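You operate a simulated robot arm through the tools that you are given. There is no shell and no other tool.

Carry out the task below with a simulated robot arm. There is one attempt and no reset: what you move stays moved.

JOB
Refill the valve block, then open the red wheel fully.
Fine: fill till the glass tube is full; black valve shut and green valve open before the blue one opens; green valve shut after it is full; the blue valve stays open; spill nothing.
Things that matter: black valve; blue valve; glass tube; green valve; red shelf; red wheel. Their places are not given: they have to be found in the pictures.

The check looks at the end state, three seconds after you hand in, the way a careful person would. Anything else that was tipped, shoved, dropped, spilled or broken makes it a failure.

ROBOT AND FRAMES
A 6-joint arm with a three-finger gripper, fixed in place. Base frame: the origin is at the foot of the arm, x ahead of it, y to its left, z up. Readings come in mm, rad, newtons and seconds.
Its first joint turns from -2.897 to 2.897 rad. Payload 4.89 kg.
Tool frame: the origin (TCP) lies between the finger pads and is the grasp point; the fingertips stand 30 mm ahead of it; z points along the fingers, y is the line along which they close. Largest opening 164 mm; the body of the gripper starts 125 mm behind the TCP.
Orientation is told as [roll, pitch, yaw] about the base's x, y, z axes, in that order, counted from this pose: with the fingers straight down and closing along the base's y, the tool's x points along the base's -x, its y along +y and its z along -z.

CONTROLS
- The arm moves only by the tool drive_tool. Its argument "motion" is a list of rows, each an object of numbers (a shift or turn left out is 0, a gripper value left out holds the last): "dx", "dy", "dz": the shift along the base's x, y, z in m; "ax", "ay", "az": the turn, a rotation vector about the base's x, y, z in degrees; "jaw": the opening, from 0 (shut) to 1 (fully open). In form: [{"dx": .., "dy": .., "dz": .., "ax": .., "ay": .., "az": .., "jaw": ..}, ...]. A call has 1 to 20 rows; each row is the pose to reach, as a shift and turn from the pose commanded when the call began. Each row takes 0.2 s and may step no farther than 50 mm and 0.15 rad from the row before; otherwise, or with a gripper value out of range, the whole call is refused. Where a pose cannot be reached the arm comes as near as it can. A force on the tool above 80 N (or 10 N above the force at the start of the call, whichever is more), or a blocked arm, ends the call early, and 0.2 s more pass. Each finger travels about 108 mm/s and halts on what it meets, pressing with about 41 N; the grip force reading is that of the motor and also rises with nothing between the fingers. The clock runs only during rows and for 0.2 s after the last one: add rows that repeat a pose to give the fingers time. The reply holds the time, the measured pose of the TCP, the force on the tool along the base axes, the opening and the grip force, in the units named above and with some noise, with the torque about the TCP (base axes, N m) and any sound that the robot's microphone picked up, and new pictures: "views" is both (left out), scene, wrist or none.
- Cameras (640 x 400 px; columns grow to the right, rows downward): "scene" is fixed at [220, -499.5, 1801.1]; the picture's right is [0.88, -0.48, 0.00], its down [-0.23, -0.42, -0.88] and it looks along [0.42, 0.77, -0.48] (base axes); focal length 320 px, centre (320, 200). "wrist" rides on the gripper at [76, -2, -152] in the tool frame; the picture's right is [0.02, 1.00, 0.00], its down [-0.88, 0.02, -0.47] and it looks along [-0.47, 0.01, 0.88] (tool axes); focal length 247 px, centre (320, 200).
- raise_lower(by): slides the trunk up (or, below 0, down) by that many mm; the arm rides with it, the base frame stays. It gives what a move gives, with no picture.
- point_at(camera, pixels): for up to 12 pixels [column, row] of the newest picture of that camera ("zoom" is the newest enlarged one), the place [x, y, z] in the base frame of the surface seen there, good to about 2 mm. No time passes.
- enlarge(camera, box): a new picture of the part [left, top, right, bottom] of that camera's present view, enlarged. No time passes.
- job_done(): hands the job in; it is judged then, once.

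Leave the gripper open and the arm clear of the work at the hand-in unless told otherwise.

The tools are called after "Request:" as a command line: name --argument value ..., lists and objects as JSON in quotes. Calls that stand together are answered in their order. drive_tool: Moves the arm, as the interface text tells. Its arguments: {"type":"object","properties":{"motion":{"type":"array"},"views":{"type":"string","enum":["both","scene","wrist","none"]}},"required":["motion"]} The other tools are called the same way: raise_lower (by) slides the trunk up or down; point_at (camera, pixels) gives the place of the surface under pixels of a picture; enlarge (camera, box) takes an enlarged picture of a part of a camera's view; job_done () hands the job in.

At the start:

```text
clock: 0.0
ee_pos: [396.5, 448.6, 1552.6]
orientation: [-0.002, -0.002, 0.0]
contact_force: [-0.2, -0.7, -0.8]
wrist_torque: [0.0, 0.0, 0.04]
grip_width: 164.0
finger_force: 0.0
trunk travel left (down, up): [-325.0, 65.0]
```

scene: 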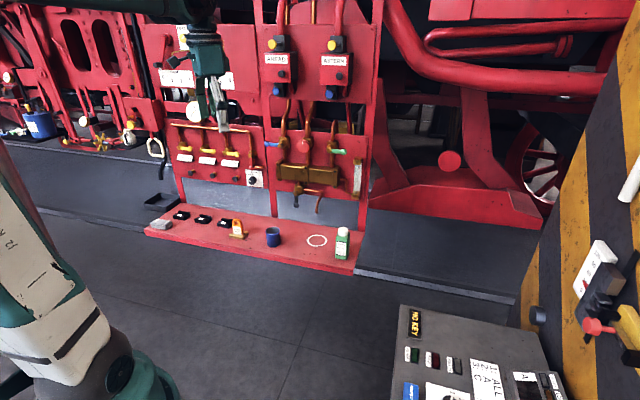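
wrist: 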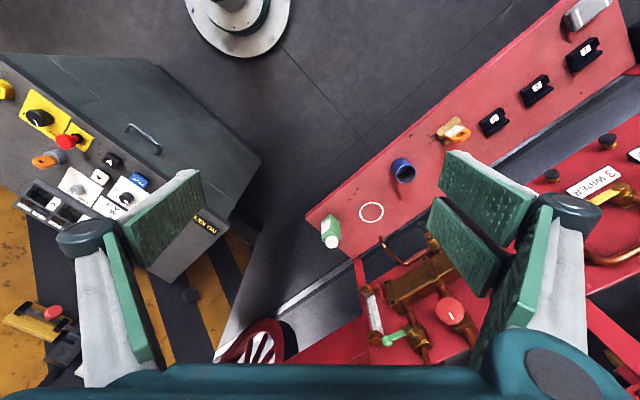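

I see a locomotive-like scene with a red shelf, a valve block with blue and green handles, a red wheel near (303,145) and a glass tube near (357,180). I'll enlarge the scene to see these closely.

Request:
enlarge --camera "scene" --box '[240, 100, 400, 220]'

Request:
enlarge --camera "scene" --box '[130, 180, 380, 290]'

Request:
enlarge --camera "scene" --box '[130, 0, 390, 220]'

Request:
enlarge --camera "wrist" --box '[300, 180, 500, 360]'

```text
3.33 times, centred on (320, 160) of scene
```

zoom: 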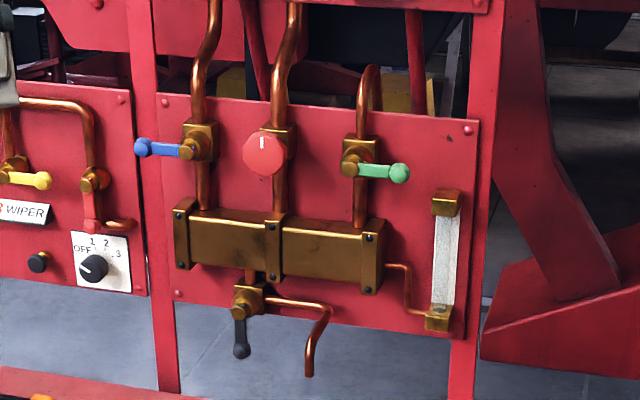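

```text
2.56 times, centred on (255, 235) of scene
```

zoom: 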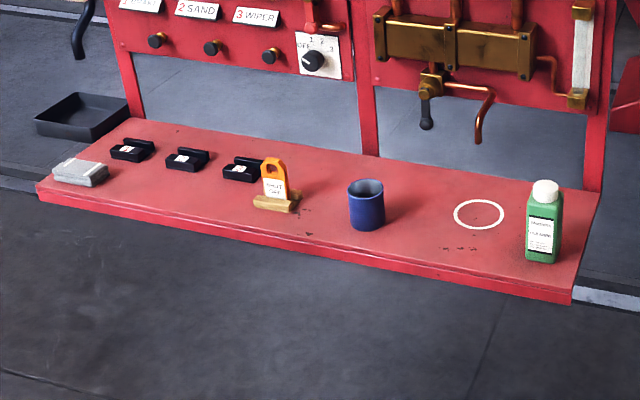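

```text
1.82 times, centred on (260, 110) of scene
```

zoom: 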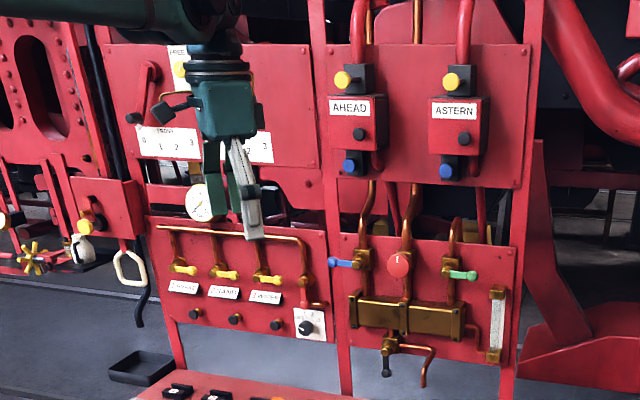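

```text
2.22 times, centred on (400, 270) of wrist
```

zoom: 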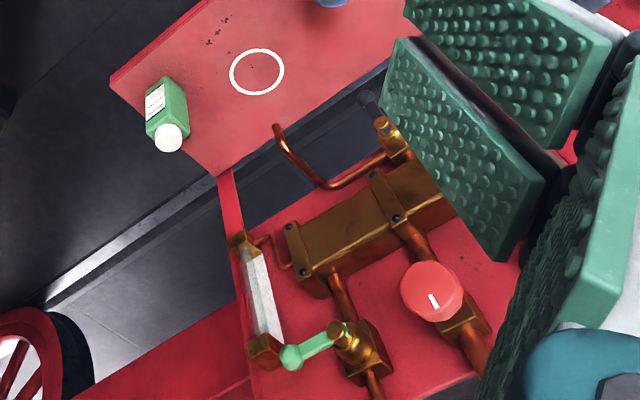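

The blue and green handles lie across their pipes, which suggests both are shut. The black one points down, in line with its pipe, so it is probably open. Next I'll measure where these parts are and look closer for marks.

Request:
enlarge --camera "scene" --box '[255, 115, 370, 187]'

Request:
enlarge --camera "scene" --box '[280, 160, 344, 220]'

Request:
enlarge --camera "scene" --box '[335, 140, 375, 200]'

Request:
point_at --camera "scene" --pixels '[[275, 144], [287, 145], [290, 142], [306, 146], [329, 149], [340, 151], [300, 204], [302, 190], [351, 153], [349, 192], [316, 213], [360, 140]]'

```text
5.56 times, centred on (312, 151) of scene
```

zoom: 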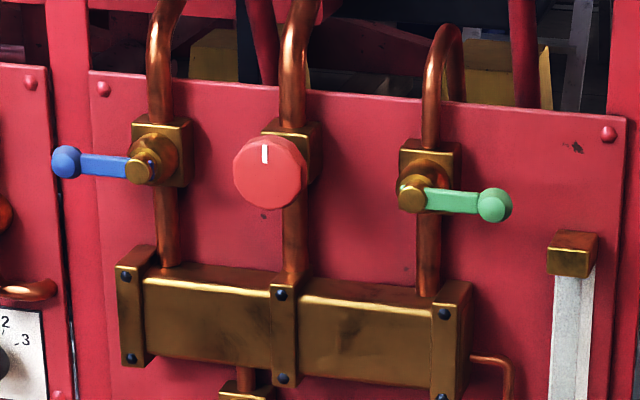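

```text
6.67 times, centred on (312, 190) of scene
```

zoom: 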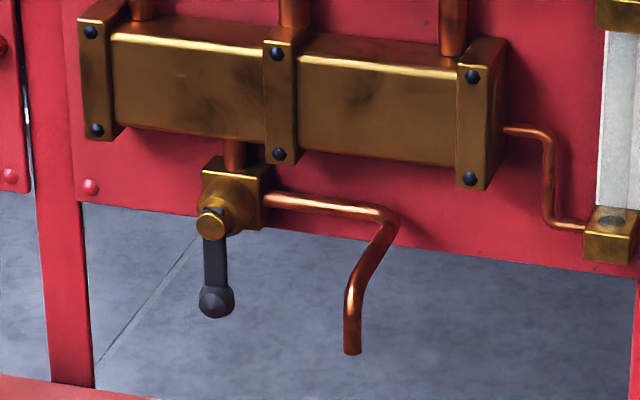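

```text
6.67 times, centred on (355, 170) of scene
```

zoom: 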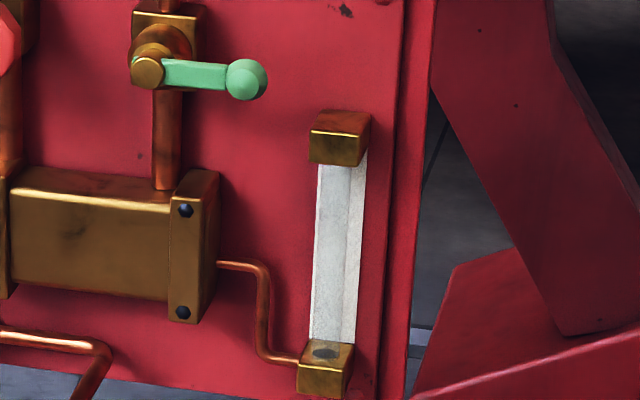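

```text
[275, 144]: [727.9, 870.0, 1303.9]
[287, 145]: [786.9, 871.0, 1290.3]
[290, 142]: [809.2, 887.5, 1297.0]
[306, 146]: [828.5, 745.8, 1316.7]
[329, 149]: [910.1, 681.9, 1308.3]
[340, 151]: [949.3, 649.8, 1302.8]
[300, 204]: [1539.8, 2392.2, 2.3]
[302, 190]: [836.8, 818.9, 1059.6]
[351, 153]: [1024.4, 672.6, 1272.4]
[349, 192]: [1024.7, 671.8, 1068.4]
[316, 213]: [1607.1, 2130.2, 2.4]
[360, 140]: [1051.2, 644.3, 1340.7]
```

Glass tube looks empty. The drain handle pixels missed, so I'll take an enlarged picture of the whole block and point at it precisely.

Request:
enlarge --camera "scene" --box '[255, 115, 370, 187]'

Request:
point_at --camera "zoom" --pixels '[[66, 162], [105, 166], [138, 172], [150, 148], [264, 155], [265, 195], [410, 195], [450, 201], [494, 205], [130, 230], [560, 160], [350, 200]]'

Request:
enlarge --camera "scene" --box '[280, 160, 344, 220]'

Request:
point_at --camera "zoom" --pixels '[[210, 220], [214, 262], [216, 302], [245, 195], [352, 340], [390, 215], [300, 203], [600, 235], [615, 220], [110, 210], [620, 150], [200, 80]]'

```text
5.56 times, centred on (312, 151) of scene
```

zoom: 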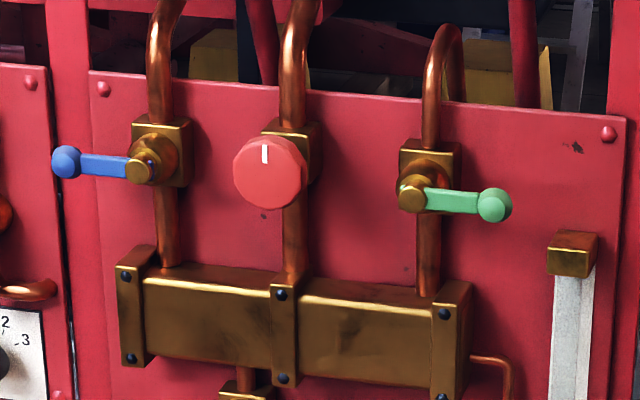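

```text
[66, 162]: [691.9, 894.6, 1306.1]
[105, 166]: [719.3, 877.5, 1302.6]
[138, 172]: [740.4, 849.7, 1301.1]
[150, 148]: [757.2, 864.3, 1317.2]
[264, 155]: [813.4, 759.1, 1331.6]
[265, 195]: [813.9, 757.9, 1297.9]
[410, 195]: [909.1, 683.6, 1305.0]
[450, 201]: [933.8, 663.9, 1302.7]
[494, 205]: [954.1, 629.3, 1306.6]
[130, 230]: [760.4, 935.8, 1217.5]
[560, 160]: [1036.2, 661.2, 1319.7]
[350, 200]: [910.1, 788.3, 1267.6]
```

```text
6.67 times, centred on (312, 190) of scene
```

zoom: 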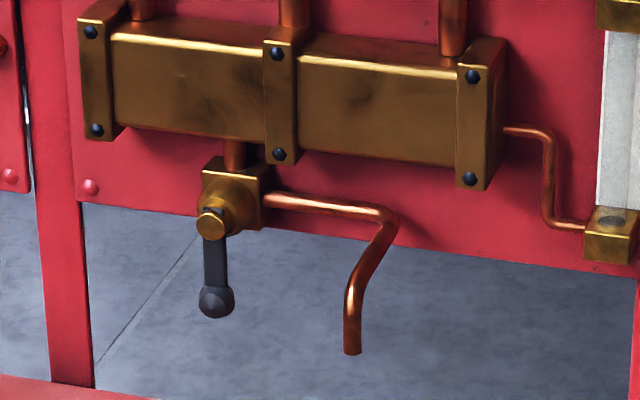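

```text
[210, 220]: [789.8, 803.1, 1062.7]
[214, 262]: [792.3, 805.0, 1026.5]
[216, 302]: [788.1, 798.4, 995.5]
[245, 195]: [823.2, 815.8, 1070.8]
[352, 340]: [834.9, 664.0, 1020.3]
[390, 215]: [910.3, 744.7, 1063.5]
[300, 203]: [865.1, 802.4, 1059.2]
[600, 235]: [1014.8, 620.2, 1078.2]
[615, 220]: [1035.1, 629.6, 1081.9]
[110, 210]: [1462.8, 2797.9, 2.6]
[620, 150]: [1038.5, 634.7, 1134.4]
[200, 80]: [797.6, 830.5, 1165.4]
```

The block's panel lies in the plane x+y ≈ 1697, about 1200 mm from the base axis and facing it at 45°. The red wheel is near (813,759,1316) and about 59 mm across. Next I'll measure the surroundings: upper boxes, shelf, circle, cup, bottle and the other valves.

Request:
point_at --camera "scene" --pixels '[[317, 240], [273, 232], [342, 228], [277, 60], [334, 62], [276, 43], [331, 92], [232, 154], [195, 40], [250, 30], [260, 250], [301, 147]]'

Request:
enlarge --camera "scene" --box '[250, 0, 390, 110]'

Request:
enlarge --camera "scene" --box '[380, 290, 600, 400]'

```text
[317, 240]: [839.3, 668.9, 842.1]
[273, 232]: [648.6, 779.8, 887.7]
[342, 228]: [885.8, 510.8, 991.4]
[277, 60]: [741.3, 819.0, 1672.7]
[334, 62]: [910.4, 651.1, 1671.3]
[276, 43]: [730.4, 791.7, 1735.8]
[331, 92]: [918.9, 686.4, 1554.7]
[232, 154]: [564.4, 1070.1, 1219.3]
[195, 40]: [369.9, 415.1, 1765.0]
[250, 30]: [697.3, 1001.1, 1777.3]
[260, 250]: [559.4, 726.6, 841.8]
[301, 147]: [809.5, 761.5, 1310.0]
```

```text
3.64 times, centred on (320, 55) of scene
```

zoom: 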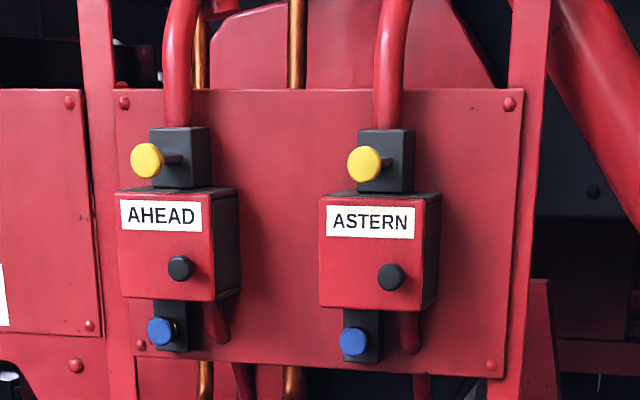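

```text
2.91 times, centred on (490, 345) of scene
```

zoom: 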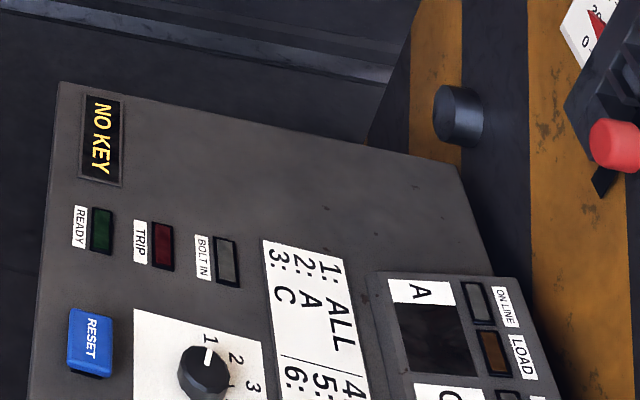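

The white ring on the shelf at (839,669,842) sits right under the drain spout, and the upper boxes start above about z=1540. I'll keep clear of those. First I turn the gripper 45° about z and move a little toward the panel direction.

Request:
drive_tool --motion '[{"dx": 0.014, "dy": 0.005, "dz": -0.015, "az": 7.5}, {"dx": 0.028, "dy": 0.01, "dz": -0.03, "az": 15}, {"dx": 0.042, "dy": 0.015, "dz": -0.05, "az": 22.5}, {"dx": 0.056, "dy": 0.021, "dz": -0.07, "az": 30}, {"dx": 0.07, "dy": 0.026, "dz": -0.085, "az": 37.5}, {"dx": 0.083, "dy": 0.031, "dz": -0.1, "az": 45}]' --views "scene"

```text
clock: 1.4
ee_pos: [481.5, 479.2, 1453.0]
orientation: [-0.001, 0.0, 0.786]
contact_force: [0.1, -1.0, 0.0]
wrist_torque: [0.02, -0.07, 0.01]
grip_width: 164.0
finger_force: 0.0
trunk travel left (down, up): [-325.0, 65.0]
```

scene: 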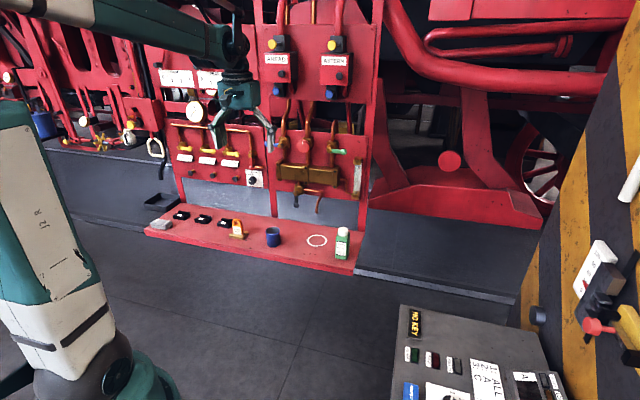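

The gripper is at 45° and points down. Now I tilt it about the (1,-1,0)/√2 axis until the fingers point at the panel, while moving ahead to d≈905, z≈1300 and half closing the jaws.

Request:
drive_tool --motion '[{"dx": 0.013, "dy": 0.013, "dz": -0.013, "ax": 5.303, "ay": -5.303}, {"dx": 0.026, "dy": 0.027, "dz": -0.026, "ax": 10.607, "ay": -10.607}, {"dx": 0.04, "dy": 0.04, "dz": -0.038, "ax": 15.91, "ay": -15.91}, {"dx": 0.053, "dy": 0.054, "dz": -0.051, "ax": 21.213, "ay": -21.213}, {"dx": 0.066, "dy": 0.067, "dz": -0.064, "ax": 26.517, "ay": -26.517}, {"dx": 0.079, "dy": 0.08, "dz": -0.077, "ax": 31.82, "ay": -31.82}, {"dx": 0.092, "dy": 0.094, "dz": -0.089, "ax": 37.123, "ay": -37.123}, {"dx": 0.106, "dy": 0.107, "dz": -0.102, "ax": 42.426, "ay": -42.426}, {"dx": 0.119, "dy": 0.121, "dz": -0.115, "ax": 47.73, "ay": -47.73, "jaw": 0.5}, {"dx": 0.132, "dy": 0.134, "dz": -0.128, "ax": 53.033, "ay": -53.033, "jaw": 0.5}, {"dx": 0.145, "dy": 0.147, "dz": -0.14, "ax": 58.336, "ay": -58.336, "jaw": 0.5}, {"dx": 0.1585, "dy": 0.1608, "dz": -0.153, "ax": 63.64, "ay": -63.64, "jaw": 0.5}, {"dx": 0.1585, "dy": 0.1608, "dz": -0.153, "ax": 63.64, "ay": -63.64, "jaw": 0.5}]'

```text
clock: 4.2
ee_pos: [636.0, 634.5, 1304.9]
orientation: [0.004, -1.543, 0.773]
contact_force: [-0.8, -0.4, 1.1]
wrist_torque: [-0.01, 0.08, 0.01]
grip_width: 82.0
finger_force: 0.0
out of reach, approached as far as the arm can: row 12, 13
trunk travel left (down, up): [-325.0, 65.0]
```

scene: 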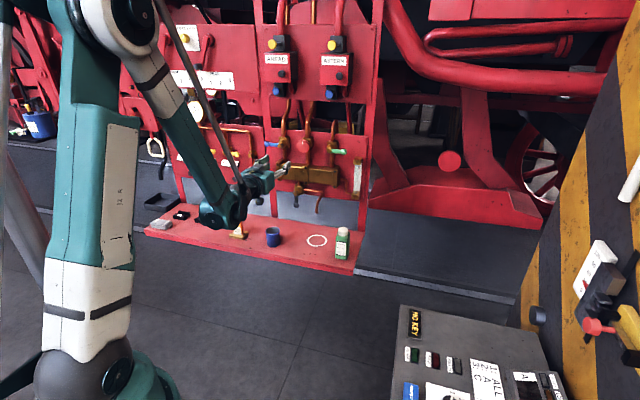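
wrist: 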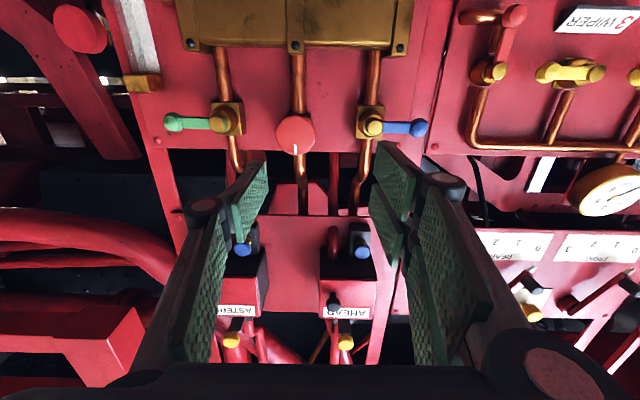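

The fingers now point almost at the panel (pitch −88°), with a slight wrist limit because the arm reaches down from above. I'll lower the trunk 250 mm, which brings the hand to z≈1055, the height of the black valve. The hand at d≈905 stays clear of the shelf and its items, which are all below z≈1000.

Request:
raise_lower --by -250

Request:
drive_tool --motion '[{"dx": 0.0, "dy": 0.0, "dz": 0.0}]'

```text
clock: 6.8
ee_pos: [636.9, 634.6, 1054.2]
orientation: [-0.002, -1.541, 0.777]
contact_force: [0.5, 0.1, 0.3]
wrist_torque: [-0.01, 0.01, -0.01]
grip_width: 81.8
finger_force: 0.0
trunk travel left (down, up): [-75.0, 315.0]
```

```text
clock: 7.2
ee_pos: [637.5, 633.6, 1053.7]
orientation: [-0.002, -1.541, 0.777]
contact_force: [0.1, -0.3, 0.3]
wrist_torque: [-0.01, -0.01, 0.03]
grip_width: 81.9
finger_force: 0.1
trunk travel left (down, up): [-75.0, 315.0]
```

scene: 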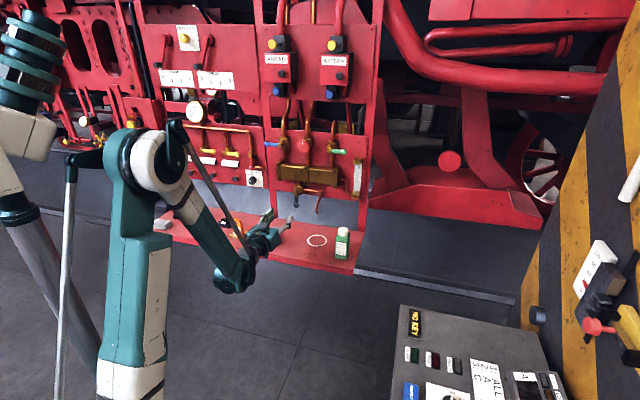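
wrist: 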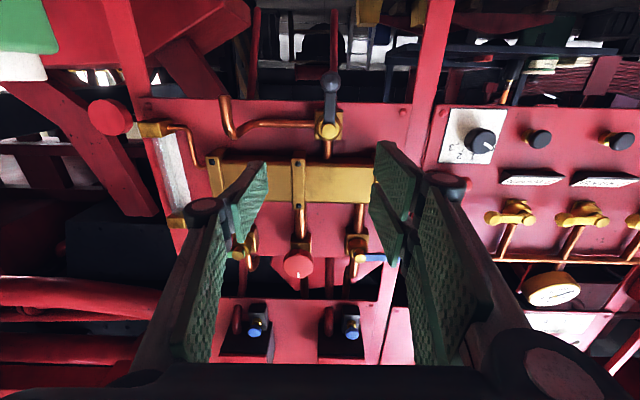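

The trunk is down and the hand is at (637,634,1054). The wrist view is upside down, and the black lever shows at (330,95) with its hub at (328,127). I'll enlarge it for detail and take precise positions.

Request:
enlarge --camera "wrist" --box '[250, 60, 410, 160]'

Request:
point_at --camera "zoom" --pixels '[[318, 80], [318, 120], [300, 125], [337, 125], [312, 260], [285, 260], [340, 260], [318, 185], [240, 245], [200, 230], [318, 300], [300, 340]]'

```text
4.00 times, centred on (330, 110) of wrist
```

zoom: 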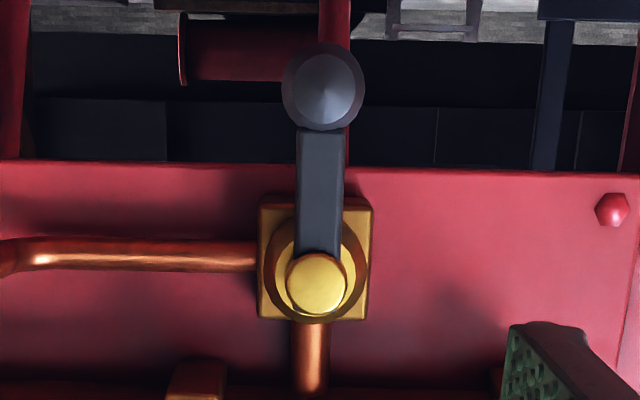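

```text
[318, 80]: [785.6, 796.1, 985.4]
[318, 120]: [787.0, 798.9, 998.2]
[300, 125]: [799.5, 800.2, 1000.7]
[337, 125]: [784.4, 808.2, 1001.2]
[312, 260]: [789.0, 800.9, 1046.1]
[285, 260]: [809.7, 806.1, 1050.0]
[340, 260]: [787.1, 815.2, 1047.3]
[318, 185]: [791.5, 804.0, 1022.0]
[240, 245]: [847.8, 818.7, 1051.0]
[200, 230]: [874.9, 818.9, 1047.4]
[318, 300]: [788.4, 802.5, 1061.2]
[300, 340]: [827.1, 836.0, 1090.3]
```

The pivot of the black lever is near u=-9 (u=(x−y)/√2), z≈1055, and its ball is near z≈986. Before going forward I'll check how low the wrist hangs compared to the shelf.

Request:
point_at --camera "scene" --pixels '[[228, 285], [240, 288], [215, 275], [262, 245], [290, 220], [269, 222], [254, 262], [237, 222], [273, 230]]'

Request:
enlarge --camera "scene" --box '[180, 180, 340, 300]'

```text
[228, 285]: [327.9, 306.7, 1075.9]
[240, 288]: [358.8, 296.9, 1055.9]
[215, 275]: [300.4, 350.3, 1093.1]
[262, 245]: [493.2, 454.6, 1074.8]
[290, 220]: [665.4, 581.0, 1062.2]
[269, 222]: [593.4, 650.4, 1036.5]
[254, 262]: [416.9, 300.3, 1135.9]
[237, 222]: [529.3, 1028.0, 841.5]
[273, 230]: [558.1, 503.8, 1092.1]
```

```text
3.33 times, centred on (260, 240) of scene
```

zoom: 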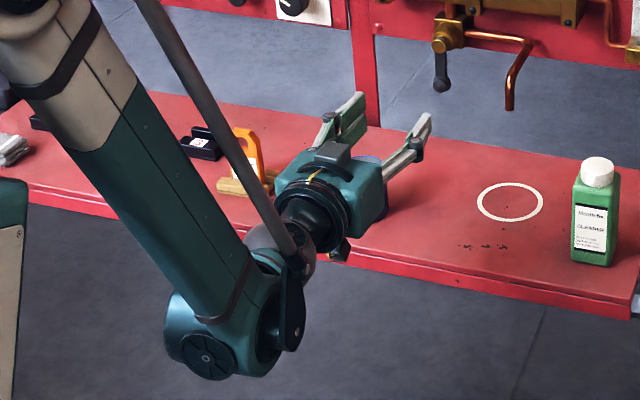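

The wrist sits about 430 mm behind the fingertips at z≈1050, so it will stay in front of the shelf. I'll close the jaws and move to just in front of the right side of the black lever, at d≈1050, u≈25, z≈1014.

Request:
drive_tool --motion '[{"dx": 0.02, "dy": 0.004, "dz": -0.01, "jaw": 0}, {"dx": 0.04, "dy": 0.02, "dz": -0.02, "jaw": 0}, {"dx": 0.06, "dy": 0.037, "dz": -0.03, "jaw": 0}, {"dx": 0.08, "dy": 0.055, "dz": -0.04, "jaw": 0}, {"dx": 0.102, "dy": 0.073, "dz": -0.04, "jaw": 0}, {"dx": 0.1226, "dy": 0.0912, "dz": -0.04, "jaw": 0}, {"dx": 0.1226, "dy": 0.0912, "dz": -0.04, "jaw": 0}]'

```text
clock: 8.8
ee_pos: [759.6, 726.2, 1014.3]
orientation: [0.0, -1.54, 0.775]
contact_force: [0.2, -0.2, -0.1]
wrist_torque: [0.0, 0.02, -0.01]
grip_width: 0.1
finger_force: 41.0
trunk travel left (down, up): [-75.0, 315.0]
```

scene: 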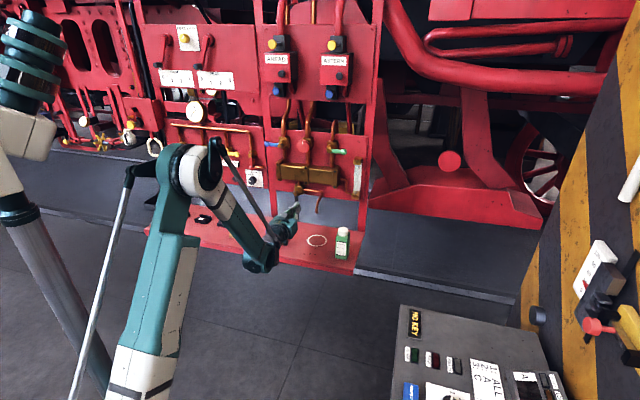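
wrist: 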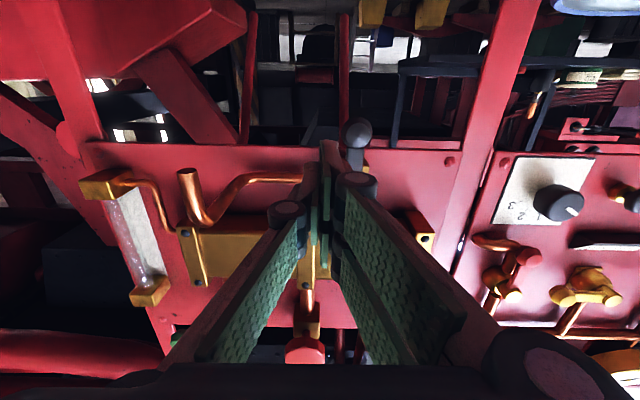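

The hand is in front of the lever's right side with the jaws closed. I'll go forward 65 mm so the fingertips stand beside the lever at d≈1145, and level the fingers by 1.75°.

Request:
drive_tool --motion '[{"dx": 0.016, "dy": 0.016, "dz": 0.0, "ax": 0.6, "ay": -0.6}, {"dx": 0.031, "dy": 0.031, "dz": 0.0, "ax": 1.24, "ay": -1.24}, {"dx": 0.046, "dy": 0.046, "dz": 0.0, "ax": 1.24, "ay": -1.24}]'

Request:
enlarge --camera "wrist" --box '[250, 60, 450, 260]'

Request:
enlarge --camera "scene" --box '[250, 160, 370, 250]'

```text
clock: 9.6
ee_pos: [803.8, 770.9, 1013.3]
orientation: [1.671, -1.566, -0.894]
contact_force: [0.2, -0.5, 1.3]
wrist_torque: [-0.13, 0.08, 0.01]
grip_width: 0.0
finger_force: 41.2
out of reach, approached as far as the arm can: row 2
trunk travel left (down, up): [-75.0, 315.0]
```

scene: 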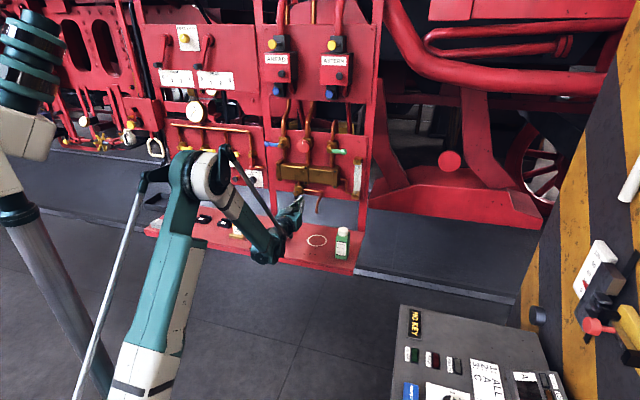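
wrist: 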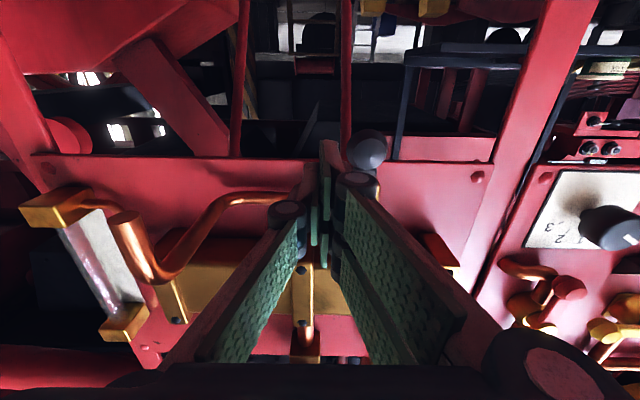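

```text
2.00 times, centred on (350, 160) of wrist
```

zoom: 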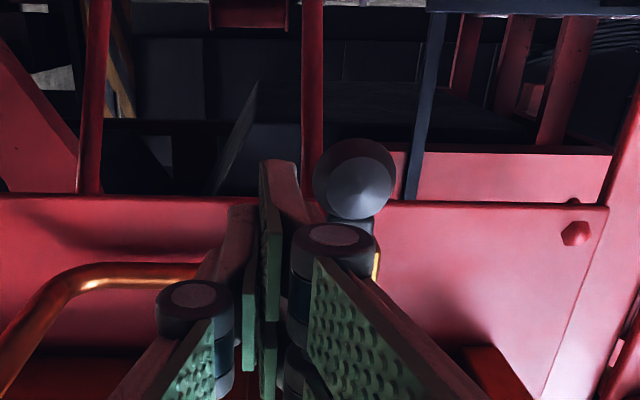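

```text
4.44 times, centred on (310, 205) of scene
```

zoom: 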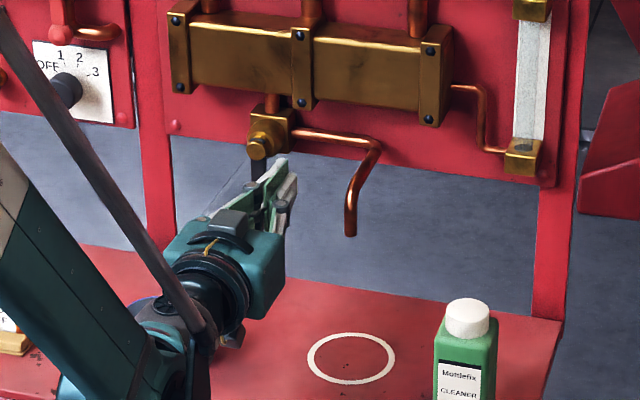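

The fingertips are right of the black lever with a gap of about 10 mm. I'll push it left (clockwise) through the first 30° and watch the force, to learn whether it turns this way.

Request:
drive_tool --motion '[{"dx": -0.0055, "dy": 0.0055, "dz": 0.001}, {"dx": -0.0101, "dy": 0.0101, "dz": 0.0017}, {"dx": -0.013, "dy": 0.013, "dz": 0.0}, {"dx": -0.0158, "dy": 0.0158, "dz": -0.0023}, {"dx": -0.0195, "dy": 0.0195, "dz": -0.0035}, {"dx": -0.0228, "dy": 0.0228, "dz": -0.0046}]'

Request:
enlarge --camera "scene" --box '[250, 160, 370, 250]'

```text
clock: 11.0
ee_pos: [781.5, 794.6, 1007.2]
orientation: [2.054, -1.569, -1.279]
contact_force: [8.6, -9.2, -7.1]
wrist_torque: [0.12, 0.33, -0.21]
grip_width: 0.0
finger_force: 40.5
trunk travel left (down, up): [-75.0, 315.0]
```

scene: 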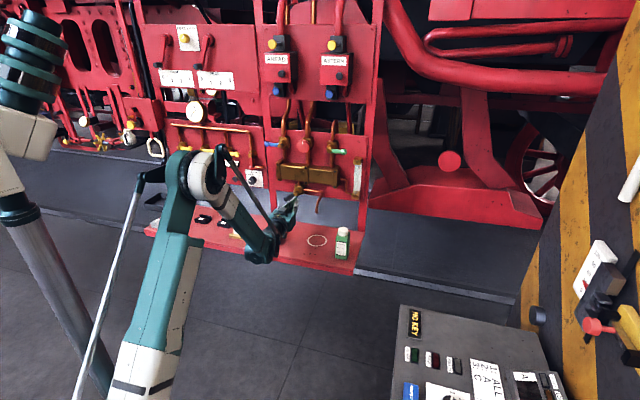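
wrist: 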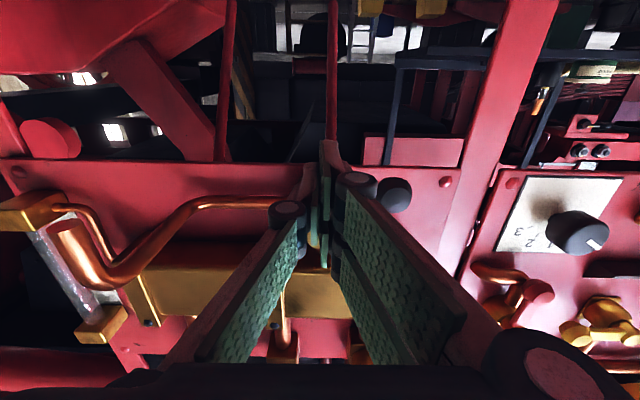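

```text
4.44 times, centred on (310, 205) of scene
```

zoom: 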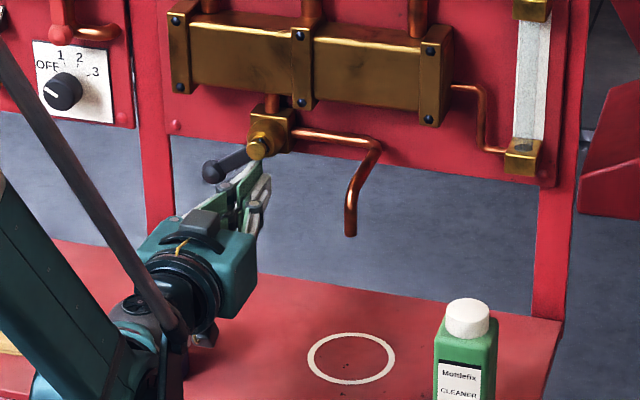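

It turns: the ball swings left and the force is only about 14 N. I'll continue along the arc until it is horizontal.

Request:
drive_tool --motion '[{"dx": -0.0078, "dy": 0.0078, "dz": 0.0008}, {"dx": -0.016, "dy": 0.016, "dz": 0.0053}, {"dx": -0.0232, "dy": 0.0232, "dz": 0.0135}, {"dx": -0.026, "dy": 0.026, "dz": 0.019}, {"dx": -0.0284, "dy": 0.0284, "dz": 0.0253}]'

Request:
enlarge --camera "scene" --box '[250, 160, 370, 250]'

```text
clock: 11.9
ee_pos: [761.3, 817.7, 1017.1]
orientation: [0.886, -1.567, -0.117]
contact_force: [10.4, -1.3, -55.3]
wrist_torque: [-0.7, 0.84, 0.05]
grip_width: 0.0
finger_force: 40.8
trunk travel left (down, up): [-75.0, 315.0]
stopped in row 4: the force on the tool passed its limit at 95 N (the readings are from after the stop); the commanded pose is now the measured one
```

scene: 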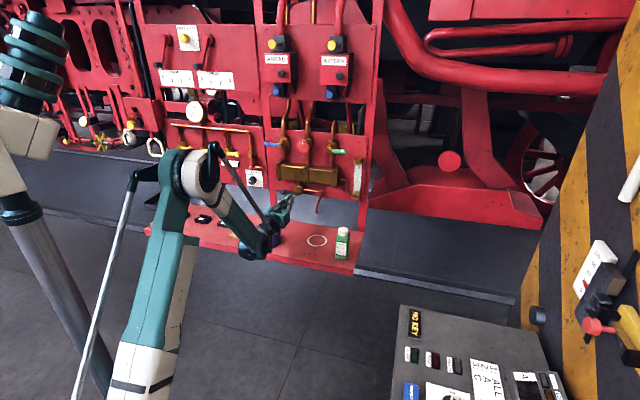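
wrist: 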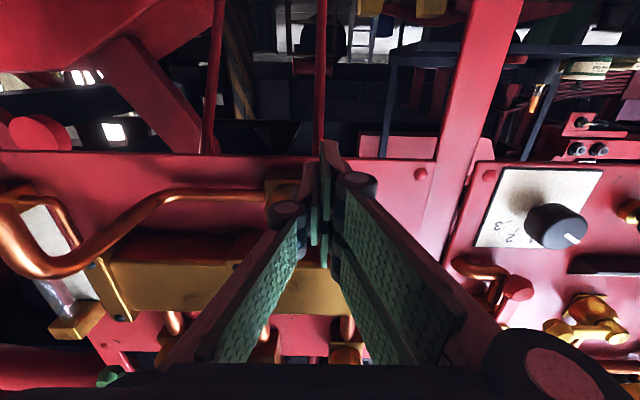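

```text
4.44 times, centred on (310, 205) of scene
```

zoom: 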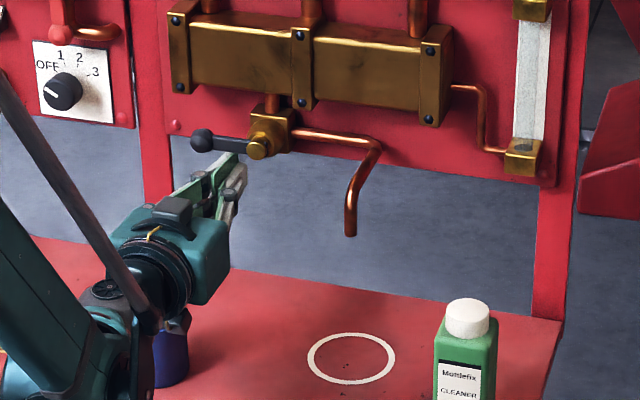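

The black lever is now horizontal, and the force rose because it met its stop. I'll back down and then withdraw 70 mm to inspect it.

Request:
drive_tool --motion '[{"dz": -0.008}, {"dz": -0.014}, {"dx": -0.02, "dy": -0.02, "dz": -0.014}, {"dx": -0.045, "dy": -0.045, "dz": -0.014}, {"dx": -0.07, "dy": -0.07, "dz": -0.014}]'

Request:
enlarge --camera "scene" --box '[250, 120, 370, 220]'

Request:
enlarge --camera "wrist" --box '[250, 60, 450, 260]'

```text
clock: 13.1
ee_pos: [688.0, 745.9, 1010.0]
orientation: [1.718, -1.568, -0.95]
contact_force: [0.6, 1.5, -0.7]
wrist_torque: [0.13, -0.09, 0.01]
grip_width: 0.2
finger_force: 41.1
trunk travel left (down, up): [-75.0, 315.0]
```

scene: 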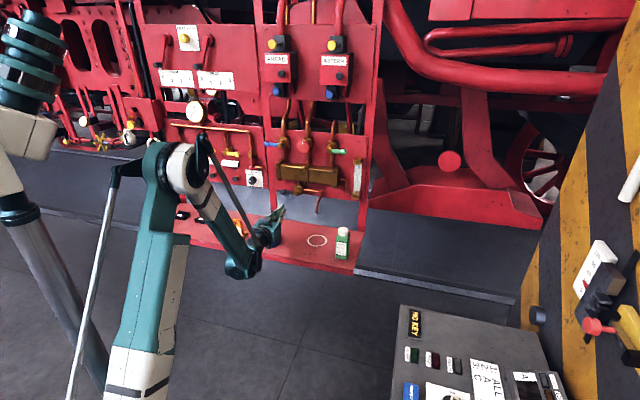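
wrist: 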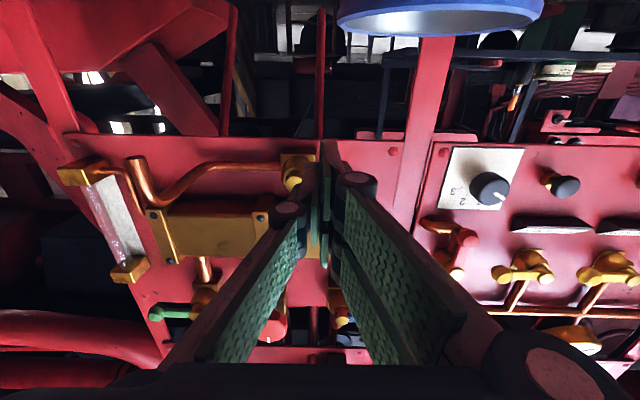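

```text
4.00 times, centred on (310, 170) of scene
```

zoom: 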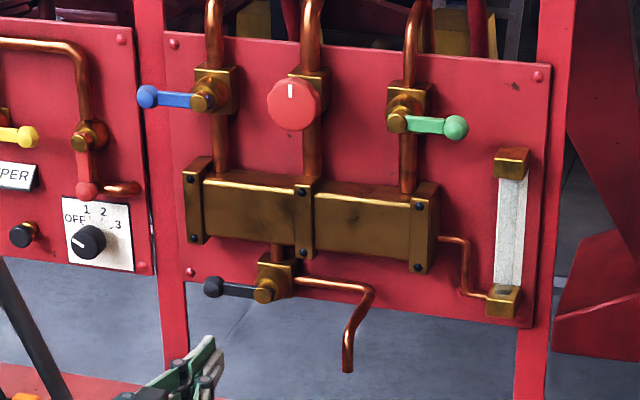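

```text
2.00 times, centred on (350, 160) of wrist
```

zoom: 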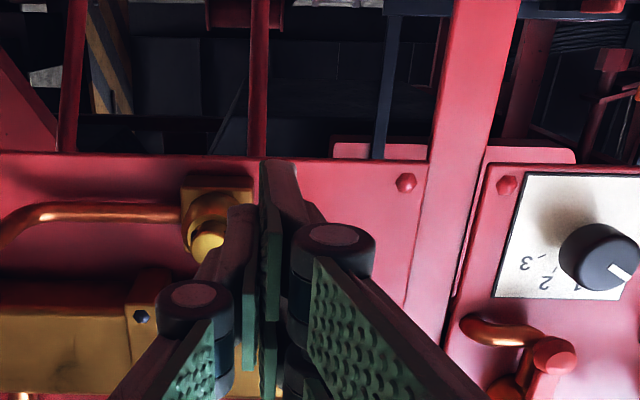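

The black lever lies horizontal and points left. I'll measure its level and then the green valve's geometry for the next push.

Request:
enlarge --camera "scene" --box '[250, 120, 370, 220]'

Request:
point_at --camera "zoom" --pixels '[[213, 287], [235, 291], [235, 286], [235, 296], [262, 294], [148, 97], [175, 100], [203, 102], [200, 88], [394, 122], [430, 125], [456, 127]]'

Request:
point_at --camera "zoom" --pixels '[[200, 350], [212, 342], [205, 375], [215, 358], [180, 370], [190, 362], [410, 40], [404, 170], [290, 110], [312, 160], [215, 20], [497, 292]]'

```text
4.00 times, centred on (310, 170) of scene
```

zoom: 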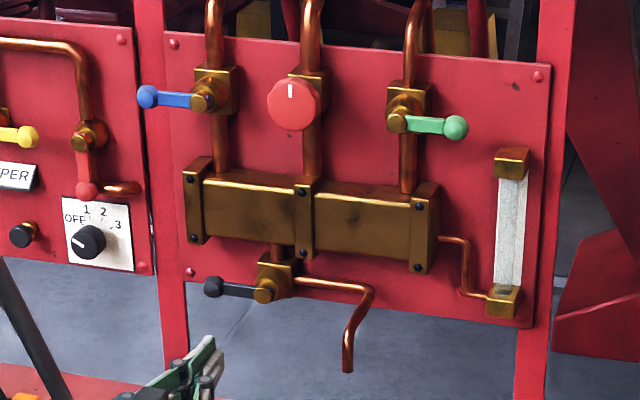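

```text
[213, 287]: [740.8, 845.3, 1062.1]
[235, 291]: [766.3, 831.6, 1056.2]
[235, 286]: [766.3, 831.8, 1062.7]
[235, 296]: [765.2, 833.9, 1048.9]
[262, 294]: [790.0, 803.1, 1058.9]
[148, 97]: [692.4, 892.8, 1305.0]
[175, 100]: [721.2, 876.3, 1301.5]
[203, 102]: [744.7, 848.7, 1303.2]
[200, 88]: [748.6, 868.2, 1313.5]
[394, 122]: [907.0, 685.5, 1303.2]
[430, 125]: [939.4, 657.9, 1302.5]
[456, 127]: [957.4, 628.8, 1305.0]
```

```text
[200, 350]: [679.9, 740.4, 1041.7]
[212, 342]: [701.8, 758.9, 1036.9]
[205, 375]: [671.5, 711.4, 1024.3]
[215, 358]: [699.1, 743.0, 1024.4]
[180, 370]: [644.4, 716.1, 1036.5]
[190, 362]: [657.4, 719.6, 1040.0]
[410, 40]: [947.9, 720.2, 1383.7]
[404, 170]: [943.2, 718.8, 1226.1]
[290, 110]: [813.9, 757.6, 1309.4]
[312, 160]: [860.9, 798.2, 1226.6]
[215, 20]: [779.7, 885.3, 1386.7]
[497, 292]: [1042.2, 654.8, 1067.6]
```

The black lever is level at z≈1056, so the valve is shut. The closed fingers reach about 31 mm above the TCP. Next is green: pivot at u≈160, z≈1303, lever pointing right. I'll raise the hand to z≈1260, in front of everything at d≈1000, and look again.

Request:
drive_tool --motion '[{"dx": -0.01, "dy": -0.01, "dz": 0.03}, {"dx": -0.01, "dy": -0.01, "dz": 0.075}, {"dx": -0.01, "dy": -0.01, "dz": 0.12}, {"dx": -0.01, "dy": -0.01, "dz": 0.165}, {"dx": -0.01, "dy": -0.01, "dz": 0.21}, {"dx": -0.01, "dy": -0.01, "dz": 0.25}]'

Request:
enlarge --camera "scene" --box '[220, 110, 320, 190]'

```text
clock: 14.5
ee_pos: [680.8, 737.1, 1257.9]
orientation: [1.725, -1.569, -0.955]
contact_force: [0.0, 1.1, 0.3]
wrist_torque: [0.09, -0.07, -0.03]
grip_width: 0.0
finger_force: 41.2
trunk travel left (down, up): [-75.0, 315.0]
```

scene: 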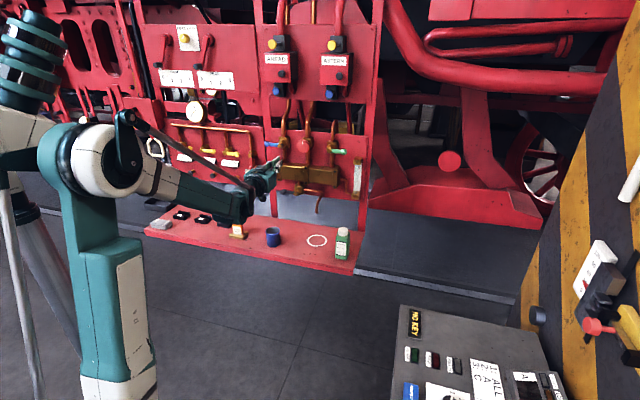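
wrist: 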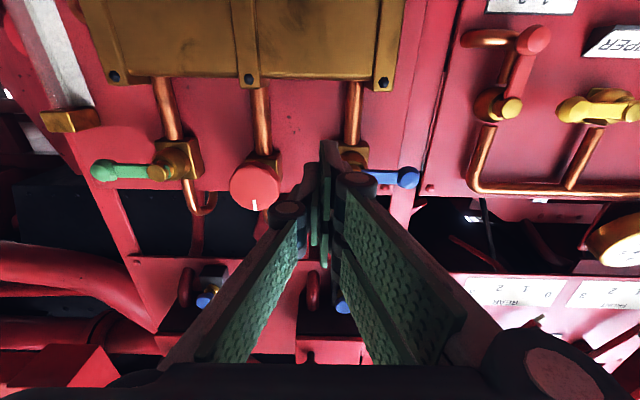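

```text
5.00 times, centred on (270, 150) of scene
```

zoom: 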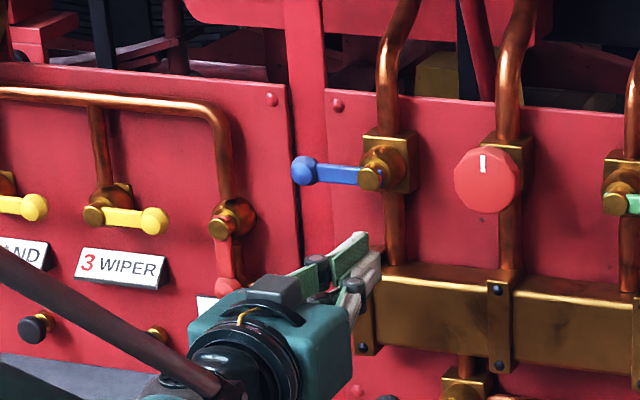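

The hand is at (681,737,1258). I'll slide right in front of the panel to a spot just below and in front of the green lever: u≈200, d≈1050, z≈1250.

Request:
drive_tool --motion '[{"dx": 0.03, "dy": -0.03, "dz": -0.002}, {"dx": 0.062, "dy": -0.062, "dz": -0.004}, {"dx": 0.095, "dy": -0.095, "dz": -0.008}, {"dx": 0.128, "dy": -0.128, "dz": -0.008}, {"dx": 0.158, "dy": -0.152, "dz": -0.008}, {"dx": 0.184, "dy": -0.15, "dz": -0.008}, {"dx": 0.203, "dy": -0.136, "dz": -0.008}]'

Request:
enlarge --camera "scene" --box '[270, 115, 390, 215]'

Request:
enlarge --camera "wrist" --box '[200, 60, 450, 260]'

```text
clock: 16.1
ee_pos: [883.5, 601.8, 1249.0]
orientation: [2.267, -1.57, -1.498]
contact_force: [-0.7, -1.3, 1.0]
wrist_torque: [-0.06, 0.06, -0.03]
grip_width: 0.0
finger_force: 40.9
trunk travel left (down, up): [-75.0, 315.0]
```

scene: 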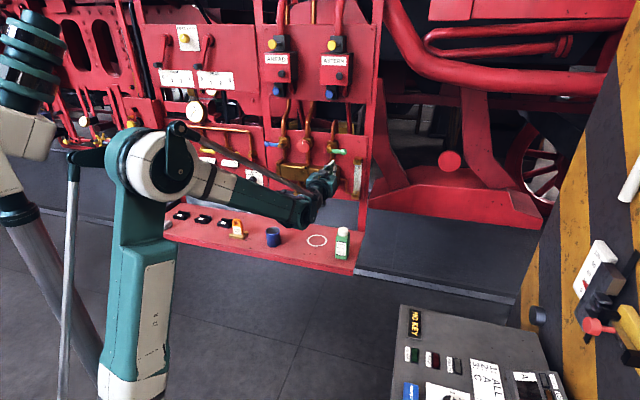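
wrist: 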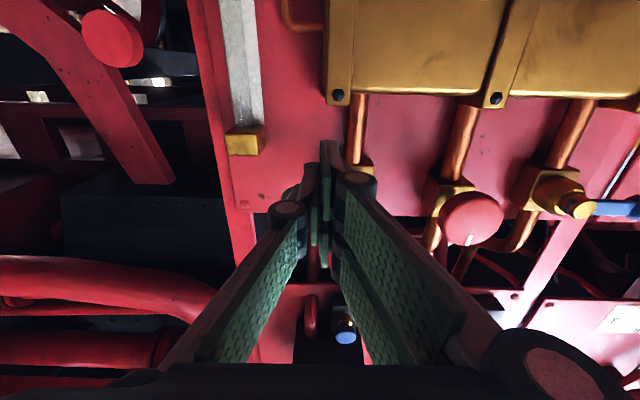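

```text
4.00 times, centred on (330, 165) of scene
```

zoom: 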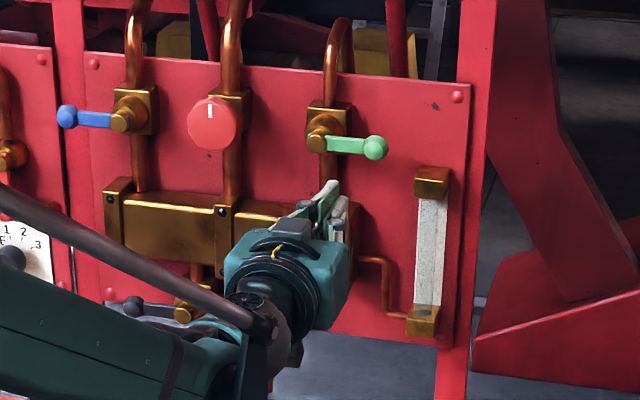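

```text
2.00 times, centred on (325, 160) of wrist
```

zoom: 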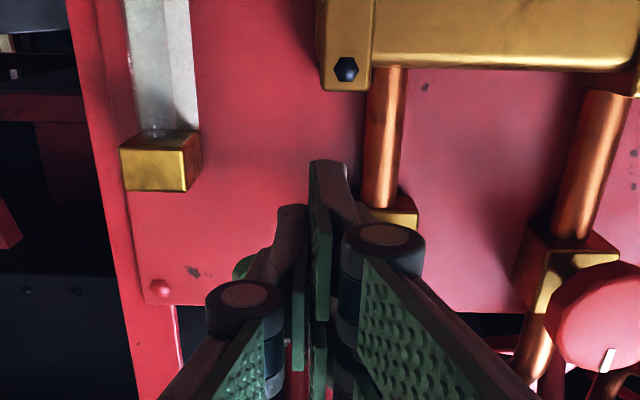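

The closed fingers are at u≈199, z≈1249, below the green lever. I'll go forward 58 mm, stopping short of the hub, then push gently up about 25° while watching the force.

Request:
drive_tool --motion '[{"dx": 0.015, "dy": 0.015}, {"dx": 0.03, "dy": 0.03}, {"dx": 0.041, "dy": 0.041}, {"dx": 0.041, "dy": 0.041, "dz": 0.006}, {"dx": 0.0415, "dy": 0.0405, "dz": 0.012}, {"dx": 0.042, "dy": 0.04, "dz": 0.018}, {"dx": 0.043, "dy": 0.039, "dz": 0.022}, {"dx": 0.0437, "dy": 0.0383, "dz": 0.026}]'

Request:
enlarge --camera "scene" --box '[270, 115, 390, 215]'

```text
clock: 17.9
ee_pos: [925.6, 637.3, 1277.6]
orientation: [2.156, -1.571, -1.385]
contact_force: [-4.7, -5.5, 0.5]
wrist_torque: [0.13, -0.14, 0.1]
grip_width: 0.0
finger_force: 41.0
trunk travel left (down, up): [-75.0, 315.0]
```

scene: 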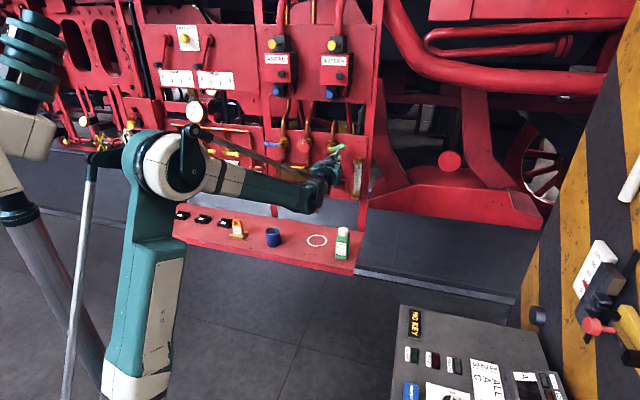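
wrist: 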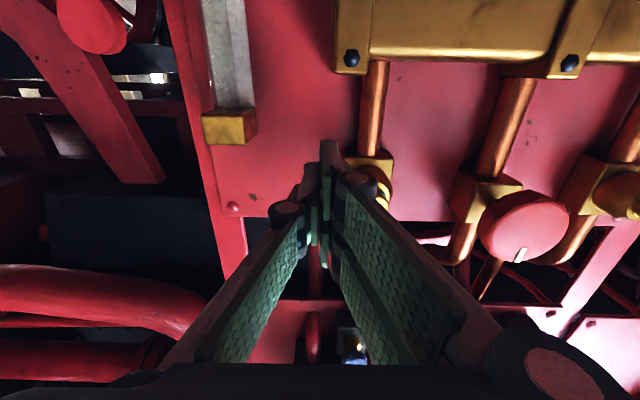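

```text
4.00 times, centred on (330, 165) of scene
```

zoom: 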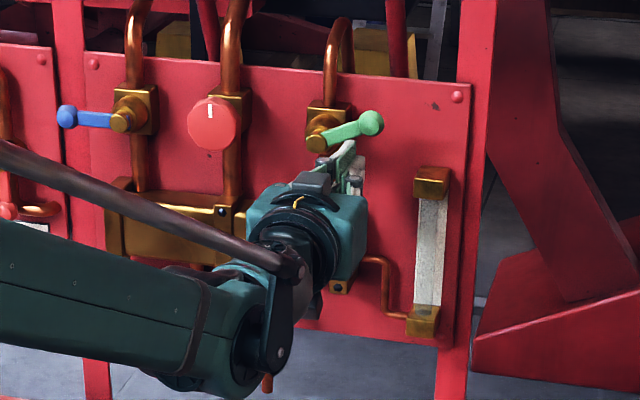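

The green lever swings up freely, so it opens upward. I'll continue the arc until it stands vertical.

Request:
drive_tool --motion '[{"dx": -0.0003, "dy": 0.0003, "dz": 0.0075}, {"dx": -0.0012, "dy": 0.0012, "dz": 0.0125}, {"dx": -0.002, "dy": 0.002, "dz": 0.0175}, {"dx": -0.004, "dy": 0.004, "dz": 0.022}, {"dx": -0.0057, "dy": 0.0057, "dz": 0.0265}, {"dx": -0.0085, "dy": 0.0085, "dz": 0.0305}, {"dx": -0.0112, "dy": 0.0112, "dz": 0.034}, {"dx": -0.0148, "dy": 0.0148, "dz": 0.0375}, {"dx": -0.0183, "dy": 0.0183, "dz": 0.04}]'

Request:
enlarge --camera "scene" --box '[270, 115, 390, 215]'

```text
clock: 19.9
ee_pos: [909.2, 650.8, 1316.0]
orientation: [2.743, -1.569, -1.977]
contact_force: [-19.3, -20.3, -2.5]
wrist_torque: [0.49, -0.51, 0.19]
grip_width: 0.0
finger_force: 40.6
trunk travel left (down, up): [-75.0, 315.0]
stopped in row 9: the force on the tool passed its limit at 83 N (the readings are from after the stop); the commanded pose is now the measured one
```

scene: 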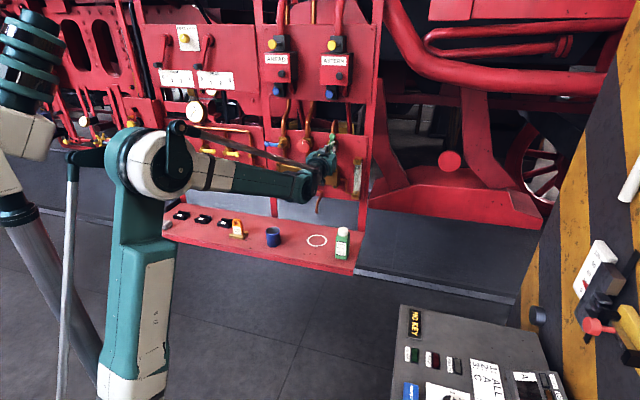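
wrist: 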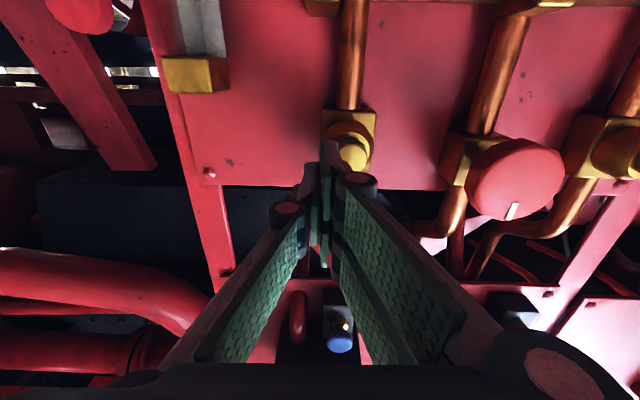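

```text
4.00 times, centred on (330, 165) of scene
```

zoom: 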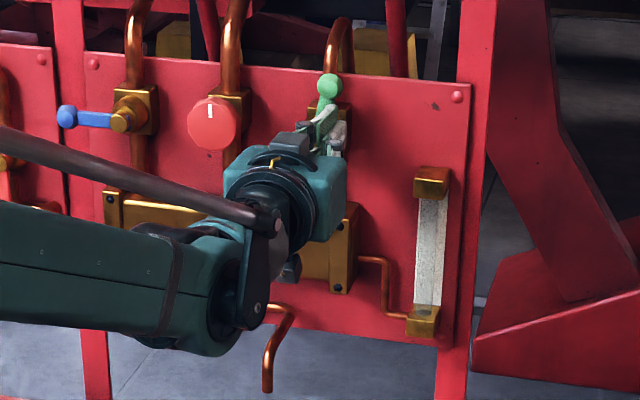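

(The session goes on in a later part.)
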